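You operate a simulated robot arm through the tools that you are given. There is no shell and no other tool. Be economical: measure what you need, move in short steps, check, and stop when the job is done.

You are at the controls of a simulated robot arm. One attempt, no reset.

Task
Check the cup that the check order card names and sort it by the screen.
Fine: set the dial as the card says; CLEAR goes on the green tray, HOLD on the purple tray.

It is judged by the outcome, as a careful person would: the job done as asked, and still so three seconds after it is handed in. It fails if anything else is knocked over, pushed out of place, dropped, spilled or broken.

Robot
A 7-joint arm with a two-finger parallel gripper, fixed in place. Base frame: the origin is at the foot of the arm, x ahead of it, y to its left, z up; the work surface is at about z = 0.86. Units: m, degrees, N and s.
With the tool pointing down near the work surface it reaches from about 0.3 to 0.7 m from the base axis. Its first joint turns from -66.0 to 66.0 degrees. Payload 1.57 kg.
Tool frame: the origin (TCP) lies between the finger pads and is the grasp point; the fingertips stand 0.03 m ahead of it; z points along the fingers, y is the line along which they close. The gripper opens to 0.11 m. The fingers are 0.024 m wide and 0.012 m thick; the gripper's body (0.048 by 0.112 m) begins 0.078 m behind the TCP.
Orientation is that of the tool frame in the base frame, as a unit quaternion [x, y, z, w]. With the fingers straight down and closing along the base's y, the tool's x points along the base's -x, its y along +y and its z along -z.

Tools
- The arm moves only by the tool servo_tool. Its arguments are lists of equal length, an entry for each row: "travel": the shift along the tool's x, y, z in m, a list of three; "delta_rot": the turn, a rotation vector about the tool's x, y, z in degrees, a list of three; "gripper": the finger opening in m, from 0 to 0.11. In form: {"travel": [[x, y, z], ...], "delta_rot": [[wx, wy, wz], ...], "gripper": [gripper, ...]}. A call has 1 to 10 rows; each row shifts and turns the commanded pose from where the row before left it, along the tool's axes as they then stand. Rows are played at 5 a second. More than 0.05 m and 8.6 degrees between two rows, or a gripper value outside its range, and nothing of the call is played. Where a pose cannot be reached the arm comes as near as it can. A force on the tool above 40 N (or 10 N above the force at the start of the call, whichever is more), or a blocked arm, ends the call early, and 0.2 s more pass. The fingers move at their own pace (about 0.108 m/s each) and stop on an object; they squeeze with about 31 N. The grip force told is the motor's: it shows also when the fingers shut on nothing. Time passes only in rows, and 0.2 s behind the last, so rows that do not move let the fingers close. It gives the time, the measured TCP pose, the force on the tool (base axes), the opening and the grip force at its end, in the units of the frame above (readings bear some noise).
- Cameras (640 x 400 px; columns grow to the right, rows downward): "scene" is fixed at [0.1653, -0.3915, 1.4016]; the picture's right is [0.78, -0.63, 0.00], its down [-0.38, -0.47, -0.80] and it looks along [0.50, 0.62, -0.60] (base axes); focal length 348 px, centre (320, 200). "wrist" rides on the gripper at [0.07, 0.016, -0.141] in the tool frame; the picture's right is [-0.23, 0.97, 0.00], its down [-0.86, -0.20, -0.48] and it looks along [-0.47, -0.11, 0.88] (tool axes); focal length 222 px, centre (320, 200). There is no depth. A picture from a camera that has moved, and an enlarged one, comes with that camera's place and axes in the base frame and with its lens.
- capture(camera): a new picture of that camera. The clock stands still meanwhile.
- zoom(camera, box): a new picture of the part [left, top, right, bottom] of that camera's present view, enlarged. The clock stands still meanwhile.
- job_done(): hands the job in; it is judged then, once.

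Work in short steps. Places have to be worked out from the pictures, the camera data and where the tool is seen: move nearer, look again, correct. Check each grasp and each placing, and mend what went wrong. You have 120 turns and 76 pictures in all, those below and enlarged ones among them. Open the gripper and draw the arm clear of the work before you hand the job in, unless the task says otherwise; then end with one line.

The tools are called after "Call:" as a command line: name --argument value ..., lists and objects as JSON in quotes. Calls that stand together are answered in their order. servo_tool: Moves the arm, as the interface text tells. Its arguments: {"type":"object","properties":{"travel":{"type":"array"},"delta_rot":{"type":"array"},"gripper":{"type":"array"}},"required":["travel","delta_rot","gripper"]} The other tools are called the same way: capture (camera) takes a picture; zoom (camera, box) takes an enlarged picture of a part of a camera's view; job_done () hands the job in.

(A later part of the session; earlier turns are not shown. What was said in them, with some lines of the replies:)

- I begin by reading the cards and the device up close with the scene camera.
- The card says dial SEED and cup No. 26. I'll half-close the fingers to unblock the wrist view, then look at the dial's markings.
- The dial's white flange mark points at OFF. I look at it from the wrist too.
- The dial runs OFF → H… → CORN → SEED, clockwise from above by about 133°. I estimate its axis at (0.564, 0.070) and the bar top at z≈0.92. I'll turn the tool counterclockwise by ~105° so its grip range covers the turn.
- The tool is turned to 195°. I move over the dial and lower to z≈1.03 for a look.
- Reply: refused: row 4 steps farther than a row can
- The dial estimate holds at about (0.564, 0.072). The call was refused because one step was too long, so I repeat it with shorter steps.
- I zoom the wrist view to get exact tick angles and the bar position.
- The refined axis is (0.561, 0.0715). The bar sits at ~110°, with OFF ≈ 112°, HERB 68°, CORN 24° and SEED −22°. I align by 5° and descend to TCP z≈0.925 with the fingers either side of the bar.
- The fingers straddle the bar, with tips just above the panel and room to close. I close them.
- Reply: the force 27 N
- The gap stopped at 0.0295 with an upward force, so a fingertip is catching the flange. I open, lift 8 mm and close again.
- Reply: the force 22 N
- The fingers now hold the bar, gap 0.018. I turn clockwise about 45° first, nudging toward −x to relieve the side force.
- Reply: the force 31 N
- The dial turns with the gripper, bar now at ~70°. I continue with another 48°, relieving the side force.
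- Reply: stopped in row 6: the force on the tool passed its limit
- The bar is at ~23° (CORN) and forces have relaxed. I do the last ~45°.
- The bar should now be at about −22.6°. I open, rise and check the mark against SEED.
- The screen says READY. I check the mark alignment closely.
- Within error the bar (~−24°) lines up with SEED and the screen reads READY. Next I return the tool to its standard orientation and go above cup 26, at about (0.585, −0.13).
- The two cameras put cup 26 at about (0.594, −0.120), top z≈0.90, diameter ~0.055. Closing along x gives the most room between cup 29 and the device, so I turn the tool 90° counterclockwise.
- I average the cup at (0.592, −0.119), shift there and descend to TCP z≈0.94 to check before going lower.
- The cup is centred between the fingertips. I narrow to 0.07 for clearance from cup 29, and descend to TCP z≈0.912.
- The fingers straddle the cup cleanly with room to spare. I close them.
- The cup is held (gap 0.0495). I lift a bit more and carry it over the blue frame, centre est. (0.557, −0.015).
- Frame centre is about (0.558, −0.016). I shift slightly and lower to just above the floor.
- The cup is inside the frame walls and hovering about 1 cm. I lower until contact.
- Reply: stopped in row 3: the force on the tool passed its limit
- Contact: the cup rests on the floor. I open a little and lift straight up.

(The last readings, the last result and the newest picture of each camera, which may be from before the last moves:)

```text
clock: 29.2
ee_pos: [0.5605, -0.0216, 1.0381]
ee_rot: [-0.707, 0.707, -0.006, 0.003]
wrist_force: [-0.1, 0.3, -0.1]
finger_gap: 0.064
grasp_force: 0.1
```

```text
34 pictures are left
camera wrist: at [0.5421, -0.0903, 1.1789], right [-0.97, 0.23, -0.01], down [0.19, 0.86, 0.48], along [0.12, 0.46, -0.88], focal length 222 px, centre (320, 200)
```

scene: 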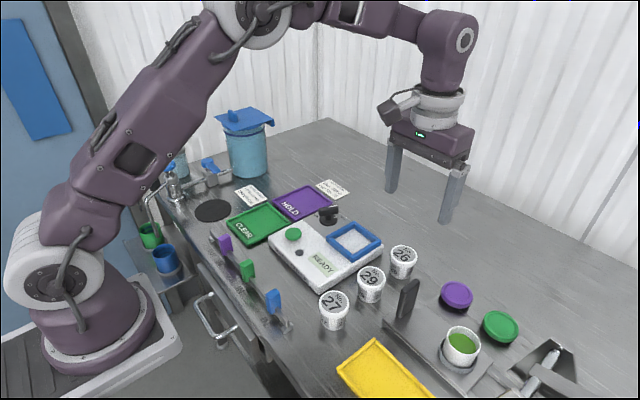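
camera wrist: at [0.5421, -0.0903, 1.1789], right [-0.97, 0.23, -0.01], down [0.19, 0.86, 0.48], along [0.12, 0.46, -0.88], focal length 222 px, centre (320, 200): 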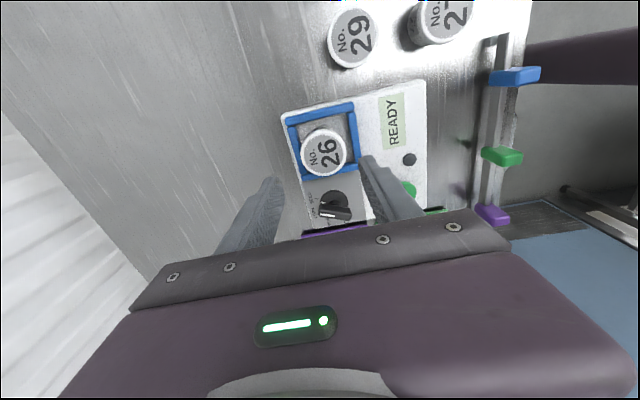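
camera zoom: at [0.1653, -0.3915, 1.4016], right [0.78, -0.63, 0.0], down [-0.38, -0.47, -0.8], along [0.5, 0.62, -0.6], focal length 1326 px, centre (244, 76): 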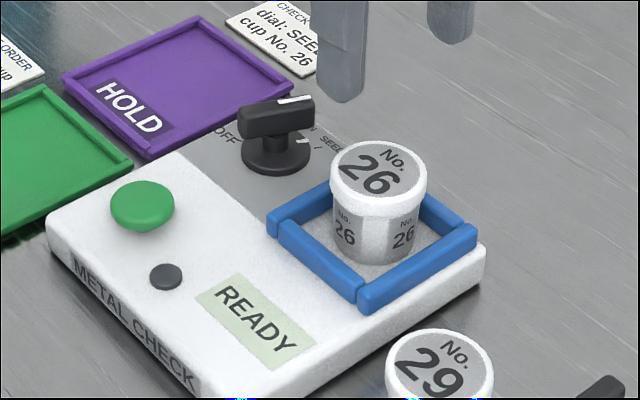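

The cup sits flat inside the frame. Now I close the fingers and move above the green button, est. (0.464, 0.070).

Call:
servo_tool --travel '[[-0.0229, 0.0241, 0], [-0.0229, 0.0241, 0], [-0.0229, 0.0241, 0], [-0.0229, 0.0242, 0], [0, 0, 0.035], [0, 0, 0.025], [0, 0, 0]]' --delta_rot '[[0, 0, 0], [0, 0, 0], [0, 0, 0], [0, 0, 0], [0, 0, 0], [0, 0, 0], [0, 0, 0]]' --gripper '[0, 0, 0, 0, 0, 0, 0]'

Call:
capture --camera "wrist"

Call:
zoom --camera "scene" --box '[240, 170, 360, 250]'

```text
clock: 30.8
ee_pos: [0.4639, 0.0698, 0.9736]
ee_rot: [0.707, -0.707, 0.004, -0.003]
wrist_force: [0.2, 0.3, 0.6]
finger_gap: 0.0
grasp_force: 22.0
```

```text
33 pictures are left
camera wrist: at [0.445, 0.0022, 1.1153], right [-0.97, 0.23, -0.01], down [0.19, 0.86, 0.48], along [0.12, 0.46, -0.88], focal length 222 px, centre (320, 200)
```

wrist: 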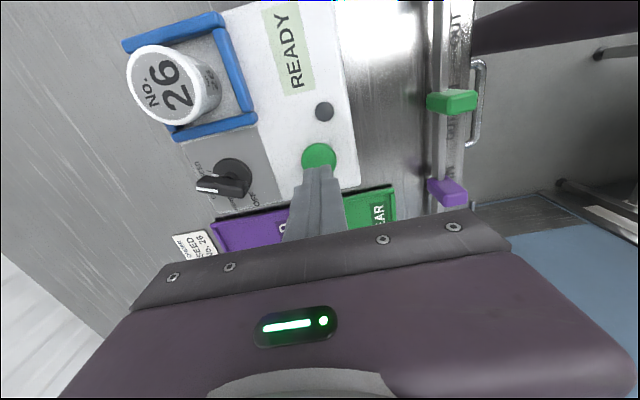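

```text
5.00 times, centred on (300, 210) of scene
camera zoom: at [0.1653, -0.3915, 1.4016], right [0.78, -0.63, 0.0], down [-0.38, -0.47, -0.8], along [0.5, 0.62, -0.6], focal length 1741 px, centre (420, 150)
```

zoom: 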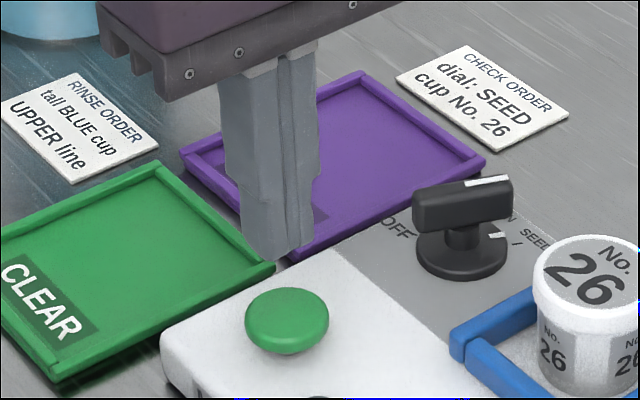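

The fingertip is right over the button. I press down in small steps.

Call:
servo_tool --travel '[[0.001, 0, 0.02], [0, 0, 0.01], [0, 0, 0.005], [0, 0, 0.003], [0, 0, 0.003]]' --delta_rot '[[0, 0, 0], [0, 0, 0], [0, 0, 0], [0, 0, 0], [0, 0, 0]]' --gripper '[0, 0, 0, 0, 0]'

Call:
zoom --camera "scene" --box '[250, 190, 390, 290]'

```text
clock: 32.0
ee_pos: [0.4642, 0.0699, 0.9338]
ee_rot: [0.708, -0.706, 0.006, -0.002]
wrist_force: [-1.1, 0.1, 1.5]
finger_gap: 0.0
grasp_force: 21.1
```

```text
4.00 times, centred on (320, 240) of scene
camera zoom: at [0.1652, -0.3915, 1.4016], right [0.78, -0.63, 0.0], down [-0.38, -0.47, -0.8], along [0.5, 0.62, -0.6], focal length 1393 px, centre (320, 40)
```

zoom: 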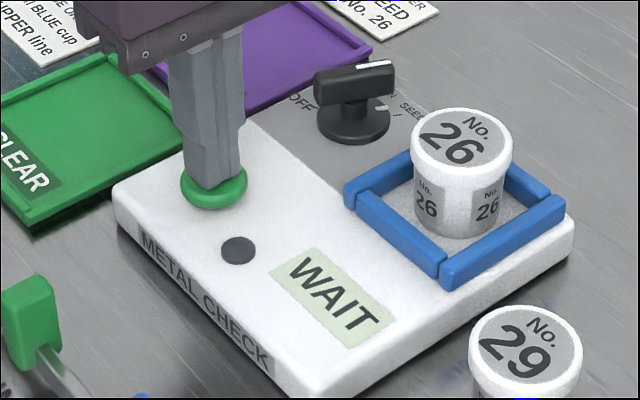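

The screen shows WAIT, so the press registered. I rise off the button and let time pass.

Call:
servo_tool --travel '[[0, 0, -0.03], [0, 0, -0.03], [0, 0, -0.02], [0, 0, 0], [0, 0, 0], [0, 0, 0], [0, 0, 0], [0, 0, 0], [0, 0, 0], [0, 0, 0]]' --delta_rot '[[0, 0, 0], [0, 0, 0], [0, 0, 0], [0, 0, 0], [0, 0, 0], [0, 0, 0], [0, 0, 0], [0, 0, 0], [0, 0, 0], [0, 0, 0]]' --gripper '[0, 0.03, 0.06, 0.06, 0.06, 0.06, 0.06, 0.06, 0.06, 0.06]'

Call:
zoom --camera "scene" --box '[250, 190, 390, 290]'

```text
clock: 34.2
ee_pos: [0.463, 0.0684, 1.0114]
ee_rot: [0.707, -0.707, 0.005, -0.002]
wrist_force: [0.3, 0.6, -1.6]
finger_gap: 0.06
grasp_force: 0.0
```

```text
4.00 times, centred on (320, 240) of scene
camera zoom: at [0.1653, -0.3915, 1.4016], right [0.78, -0.63, 0.0], down [-0.38, -0.47, -0.8], along [0.5, 0.62, -0.6], focal length 1393 px, centre (320, 40)
```

zoom: 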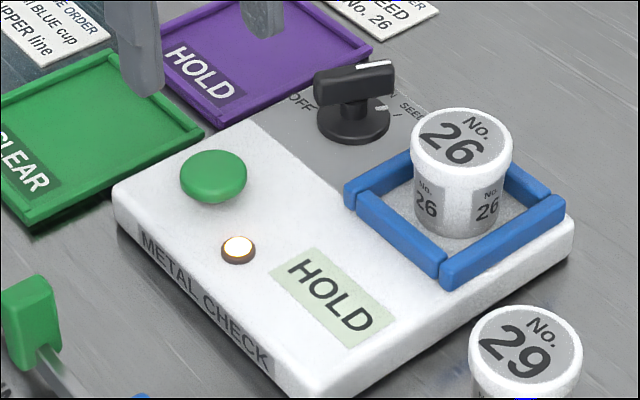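

The screen shows HOLD with the lamp lit. I go back above the cup.

Call:
servo_tool --travel '[[0, 0, -0.02], [0.022, -0.0244, 0], [0.022, -0.0244, 0], [0.022, -0.0244, 0], [0.022, -0.0243, 0], [0, 0, 0.03], [0, 0, 0]]' --delta_rot '[[0, 0, 0], [0, 0, 0], [0, 0, 0], [0, 0, 0], [0, 0, 0], [0, 0, 0], [0, 0, 0]]' --gripper '[0.066, 0.066, 0.066, 0.066, 0.066, 0.066, 0.066]'

Call:
zoom --camera "scene" --box '[260, 180, 420, 285]'

Call:
capture --camera "wrist"

```text
clock: 35.8
ee_pos: [0.5577, -0.0155, 1.0]
ee_rot: [-0.707, 0.707, -0.006, 0.002]
wrist_force: [1.4, -0.1, -0.6]
finger_gap: 0.0662
grasp_force: 0.1
```

```text
3.81 times, centred on (340, 232) of scene
camera zoom: at [0.1653, -0.3915, 1.4016], right [0.78, -0.63, 0.0], down [-0.38, -0.47, -0.8], along [0.5, 0.62, -0.6], focal length 1326 px, centre (244, 76)
```

zoom: 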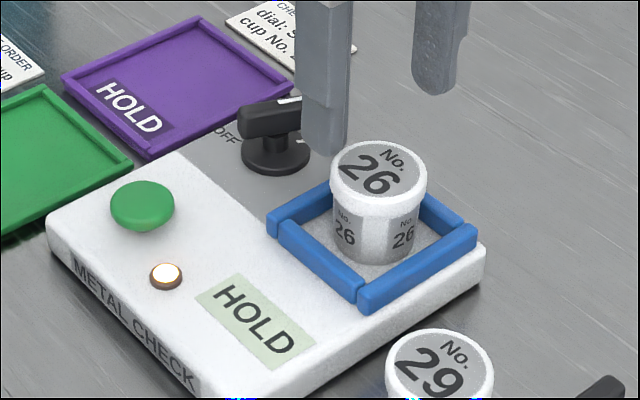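

```text
28 pictures are left
camera wrist: at [0.5398, -0.0841, 1.143], right [-0.97, 0.23, -0.01], down [0.19, 0.86, 0.48], along [0.12, 0.46, -0.88], focal length 222 px, centre (320, 200)
```

wrist: 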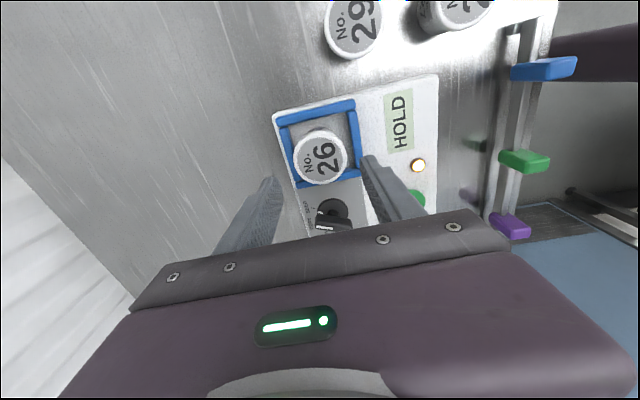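

It still shows HOLD. I correct by a few mm, descend to z≈0.937 and grasp the cup.

Call:
servo_tool --travel '[[0.003, -0.003, 0], [0, 0, 0.025], [0, 0, 0.023], [0, 0, 0.014], [0, 0, 0]]' --delta_rot '[[0, 0, 0], [0, 0, 0], [0, 0, 0], [0, 0, 0], [0, 0, 0]]' --gripper '[0.066, 0.066, 0.066, 0.066, 0.066]'

Call:
zoom --camera "scene" --box '[310, 195, 400, 255]'

```text
clock: 37.0
ee_pos: [0.5649, -0.0225, 0.9421]
ee_rot: [0.708, -0.707, 0.006, -0.001]
wrist_force: [0.2, 0.1, -0.3]
finger_gap: 0.0658
grasp_force: 0.0
```

```text
6.67 times, centred on (355, 225) of scene
camera zoom: at [0.1653, -0.3915, 1.4016], right [0.78, -0.63, 0.0], down [-0.38, -0.47, -0.8], along [0.5, 0.62, -0.6], focal length 2321 px, centre (87, 33)
```

zoom: 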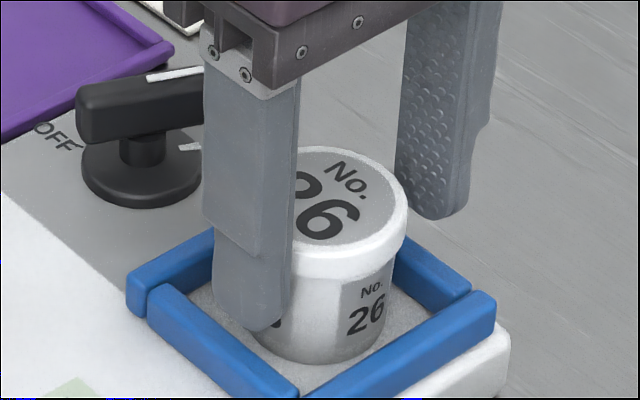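

The cup is slightly toward −x of centre. I nudge 3 mm, lower 4 mm and close.

Call:
servo_tool --travel '[[0, 0.003, 0.004], [0, 0, 0], [0, 0, 0], [0, 0, 0]]' --delta_rot '[[0, 0, 0], [0, 0, 0], [0, 0, 0], [0, 0, 0]]' --gripper '[0.066, 0.05, 0.03, 0.03]'

Call:
servo_tool --travel '[[0, 0, -0.02], [0, 0, -0.03], [0, 0, -0.02], [0, 0, 0]]' --delta_rot '[[0, 0, 0], [0, 0, 0], [0, 0, 0], [0, 0, 0]]' --gripper '[0.03, 0.03, 0.03, 0.03]'

Call:
capture --camera "scene"

Call:
capture --camera "wrist"

```text
clock: 38.0
ee_pos: [0.5617, -0.0226, 0.939]
ee_rot: [0.707, -0.707, 0.005, -0.002]
wrist_force: [0.8, -1.4, 0.1]
finger_gap: 0.0494
grasp_force: 31.0
```

```text
clock: 39.0
ee_pos: [0.5596, -0.0225, 1.0069]
ee_rot: [-0.707, 0.707, -0.005, 0.002]
wrist_force: [-0.1, -0.2, -0.4]
finger_gap: 0.0497
grasp_force: 30.4
```

```text
26 pictures are left
```

scene: 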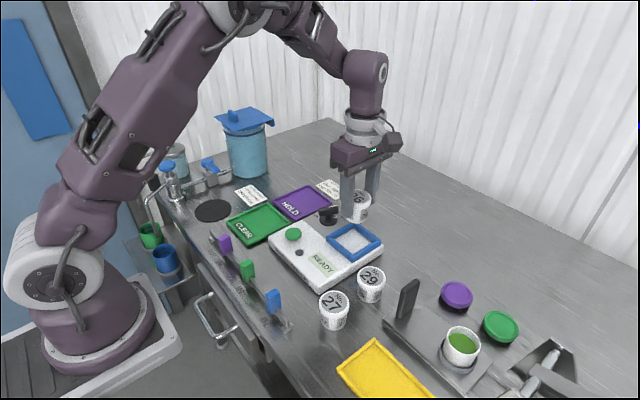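

```text
25 pictures are left
camera wrist: at [0.5414, -0.0898, 1.1487], right [-0.97, 0.23, -0.01], down [0.19, 0.86, 0.48], along [0.12, 0.46, -0.88], focal length 222 px, centre (320, 200)
```

wrist: 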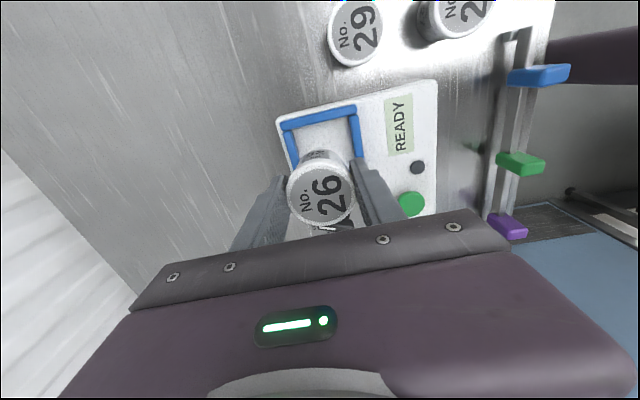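

The purple HOLD tray's centre is about (0.565, 0.180). I raise the cup and carry it over the knob to the tray.

Call:
servo_tool --travel '[[0, 0, -0.025], [-0.04, -0.001, 0], [-0.04, -0.001, 0], [-0.04, -0.001, 0], [-0.04, -0.001, 0], [-0.0425, -0.001, 0], [0, 0, 0], [0, 0, 0.03], [0, 0, 0]]' --delta_rot '[[0, 0, 0], [0, 0, 0], [0, 0, 0], [0, 0, 0], [0, 0, 0], [0, 0, 0], [0, 0, 0], [0, 0, 0], [0, 0, 0]]' --gripper '[0.03, 0.03, 0.03, 0.03, 0.03, 0.03, 0.03, 0.03, 0.03]'

Call:
zoom --camera "scene" --box '[230, 150, 390, 250]'

Call:
capture --camera "wrist"

```text
clock: 41.0
ee_pos: [0.5666, 0.1823, 1.0029]
ee_rot: [0.707, -0.707, 0.006, -0.003]
wrist_force: [0.0, 0.5, -1.4]
finger_gap: 0.0495
grasp_force: 31.4
```

```text
4.00 times, centred on (310, 200) of scene
camera zoom: at [0.1653, -0.3915, 1.4016], right [0.78, -0.63, 0.0], down [-0.38, -0.47, -0.8], along [0.5, 0.62, -0.6], focal length 1393 px, centre (360, 200)
```

zoom: 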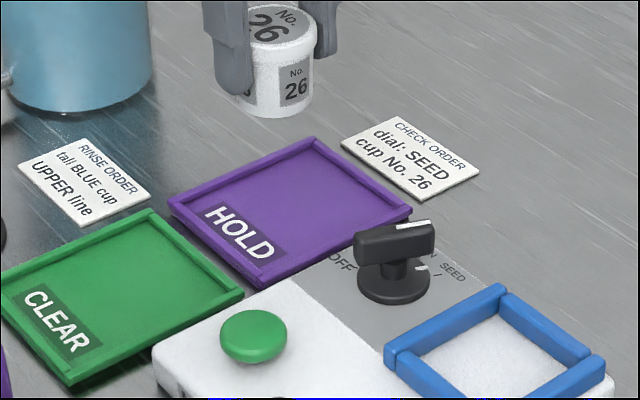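

```text
23 pictures are left
camera wrist: at [0.5475, 0.1145, 1.1446], right [-0.97, 0.23, -0.01], down [0.19, 0.86, 0.48], along [0.12, 0.46, -0.88], focal length 222 px, centre (320, 200)
```

wrist: 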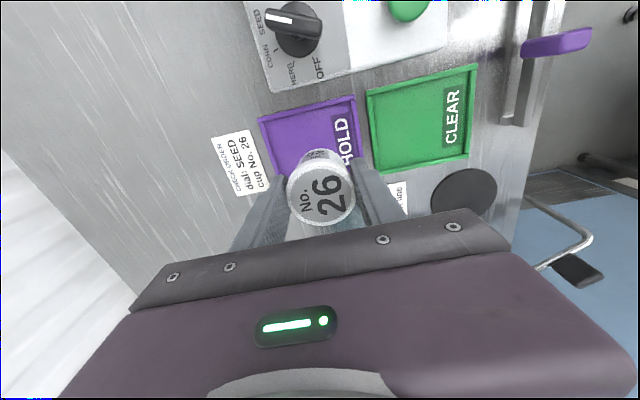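

The tray centre is about (0.569, 0.179). I make a small correction and lower to just above the tray floor.

Call:
servo_tool --travel '[[0.003, -0.002, 0], [0, 0, 0.03], [0, 0, 0.03], [0, 0, 0.01], [0, 0, 0]]' --delta_rot '[[0, 0, 0], [0, 0, 0], [0, 0, 0], [0, 0, 0], [0, 0, 0]]' --gripper '[0.03, 0.03, 0.03, 0.03, 0.03]'

Call:
zoom --camera "scene" --box '[250, 165, 350, 230]'

```text
clock: 42.2
ee_pos: [0.5685, 0.1797, 0.9312]
ee_rot: [0.707, -0.707, 0.005, -0.002]
wrist_force: [0.0, -0.2, -0.5]
finger_gap: 0.0497
grasp_force: 30.7
```

```text
6.15 times, centred on (300, 198) of scene
camera zoom: at [0.1653, -0.3915, 1.4016], right [0.78, -0.63, 0.0], down [-0.38, -0.47, -0.8], along [0.5, 0.62, -0.6], focal length 2143 px, centre (443, 215)
```

zoom: 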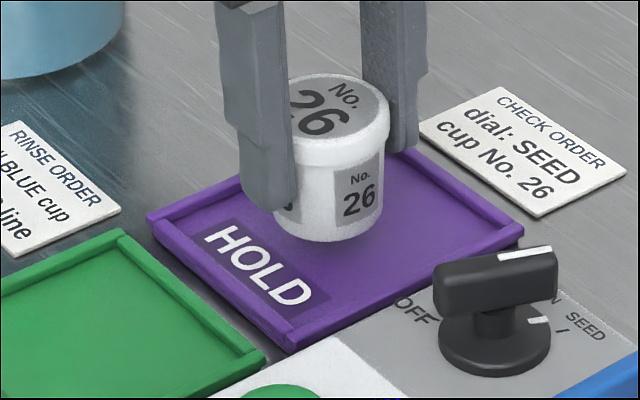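

The cup is over the middle of the tray, about 1.5 cm up. I lower in small steps until contact.

Call:
servo_tool --travel '[[0, 0, 0.006], [0, 0, 0.004], [0, 0, 0.002], [0, 0, 0.002], [0, 0, 0]]' --delta_rot '[[0, 0, 0], [0, 0, 0], [0, 0, 0], [0, 0, 0], [0, 0, 0]]' --gripper '[0.03, 0.03, 0.03, 0.03, 0.03]'

Call:
zoom --camera "scene" --box '[250, 165, 350, 230]'

```text
clock: 43.4
ee_pos: [0.5685, 0.1797, 0.9175]
ee_rot: [-0.707, 0.707, -0.005, 0.001]
wrist_force: [-0.1, 0.2, -0.7]
finger_gap: 0.0498
grasp_force: 31.1
```

```text
6.15 times, centred on (300, 198) of scene
camera zoom: at [0.1653, -0.3915, 1.4016], right [0.78, -0.63, 0.0], down [-0.38, -0.47, -0.8], along [0.5, 0.62, -0.6], focal length 2143 px, centre (443, 215)
```

zoom: 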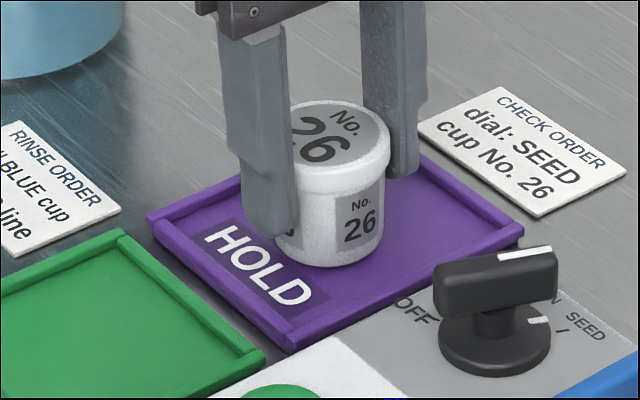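

No contact yet, so I go a little further.

Call:
servo_tool --travel '[[0, 0, 0.002], [0, 0, 0.002], [0, 0, 0]]' --delta_rot '[[0, 0, 0], [0, 0, 0], [0, 0, 0]]' --gripper '[0.03, 0.03, 0.03]'

```text
clock: 44.2
ee_pos: [0.5689, 0.1783, 0.9145]
ee_rot: [-0.706, 0.708, -0.005, 0.002]
wrist_force: [1.0, -1.0, -1.4]
finger_gap: 0.0498
grasp_force: 30.7
```

Call:
servo_tool --travel '[[0, 0, 0.001], [0, 0, 0.001], [0, 0, 0]]' --delta_rot '[[0, 0, 0], [0, 0, 0], [0, 0, 0]]' --gripper '[0.03, 0.03, 0.03]'

Call:
zoom --camera "scene" --box '[275, 180, 325, 215]'

```text
clock: 45.0
ee_pos: [0.569, 0.1805, 0.9128]
ee_rot: [0.707, -0.707, 0.006, -0.004]
wrist_force: [0.1, -0.2, 24.3]
finger_gap: 0.0495
grasp_force: 31.0
```

```text
11.43 times, centred on (300, 198) of scene
camera zoom: at [0.1648, -0.3917, 1.4016], right [0.78, -0.63, 0.0], down [-0.38, -0.47, -0.8], along [0.5, 0.62, -0.6], focal length 3979 px, centre (549, 229)
```

zoom: 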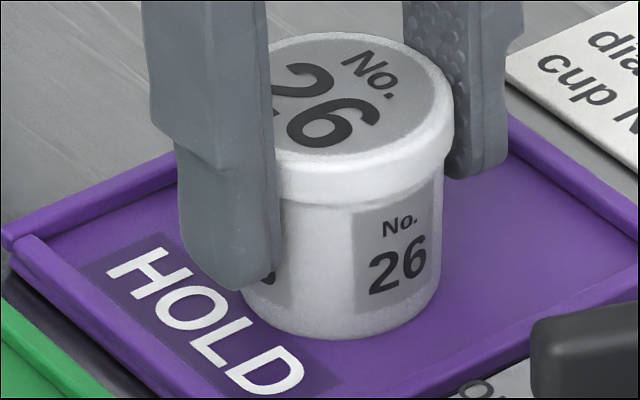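

The reading shows contact (24 N), so the cup is on the tray floor. I back off 1 mm, open and rise.

Call:
servo_tool --travel '[[0, 0, -0.001], [0, 0, 0], [0, 0, 0], [0, 0, -0.03], [0, 0, -0.04], [0, 0, -0.045], [0, 0, -0.04], [0, 0, 0]]' --delta_rot '[[0, 0, 0], [0, 0, 0], [0, 0, 0], [0, 0, 0], [0, 0, 0], [0, 0, 0], [0, 0, 0], [0, 0, 0]]' --gripper '[0.03, 0.07, 0.07, 0.07, 0.07, 0.07, 0.07, 0.07]'

Call:
capture --camera "scene"

Call:
zoom --camera "scene" --box '[250, 165, 350, 230]'

```text
clock: 46.8
ee_pos: [0.5668, 0.1782, 1.0676]
ee_rot: [0.708, -0.707, 0.004, -0.002]
wrist_force: [-0.3, -0.2, -0.6]
finger_gap: 0.0698
grasp_force: 0.0
```

```text
19 pictures are left
```

scene: 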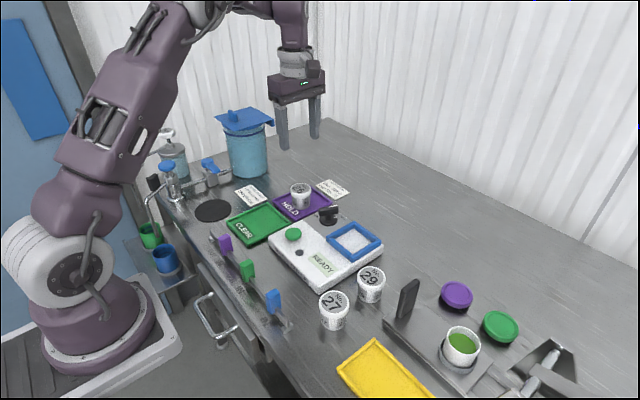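

```text
6.15 times, centred on (300, 198) of scene
camera zoom: at [0.1653, -0.3915, 1.4016], right [0.78, -0.63, 0.0], down [-0.38, -0.47, -0.8], along [0.5, 0.62, -0.6], focal length 2143 px, centre (443, 215)
```

zoom: 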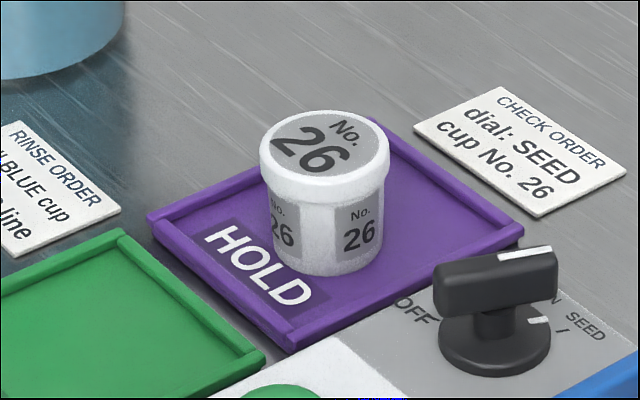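

Cup 26 stands upright on the HOLD tray and nothing else has moved. I raise the arm a bit more and then hand in.

Call:
servo_tool --travel '[[0.03, 0, -0.04], [0.03, 0, -0.04], [0, 0, 0]]' --delta_rot '[[0, 0, 0], [0, 0, 0], [0, 0, 0]]' --gripper '[0.1, 0.1, 0.1]'

Call:
job_done

```text
clock: 47.6
ee_pos: [0.5658, 0.1177, 1.1482]
ee_rot: [-0.707, 0.707, -0.005, 0.002]
wrist_force: [0.5, -0.5, 0.2]
finger_gap: 0.1001
grasp_force: 0.1
```

```text
The job is handed in.
```

Cup No. 26 was checked with the dial set to SEED; the screen read HOLD, so it now stands upright on the purple HOLD tray.
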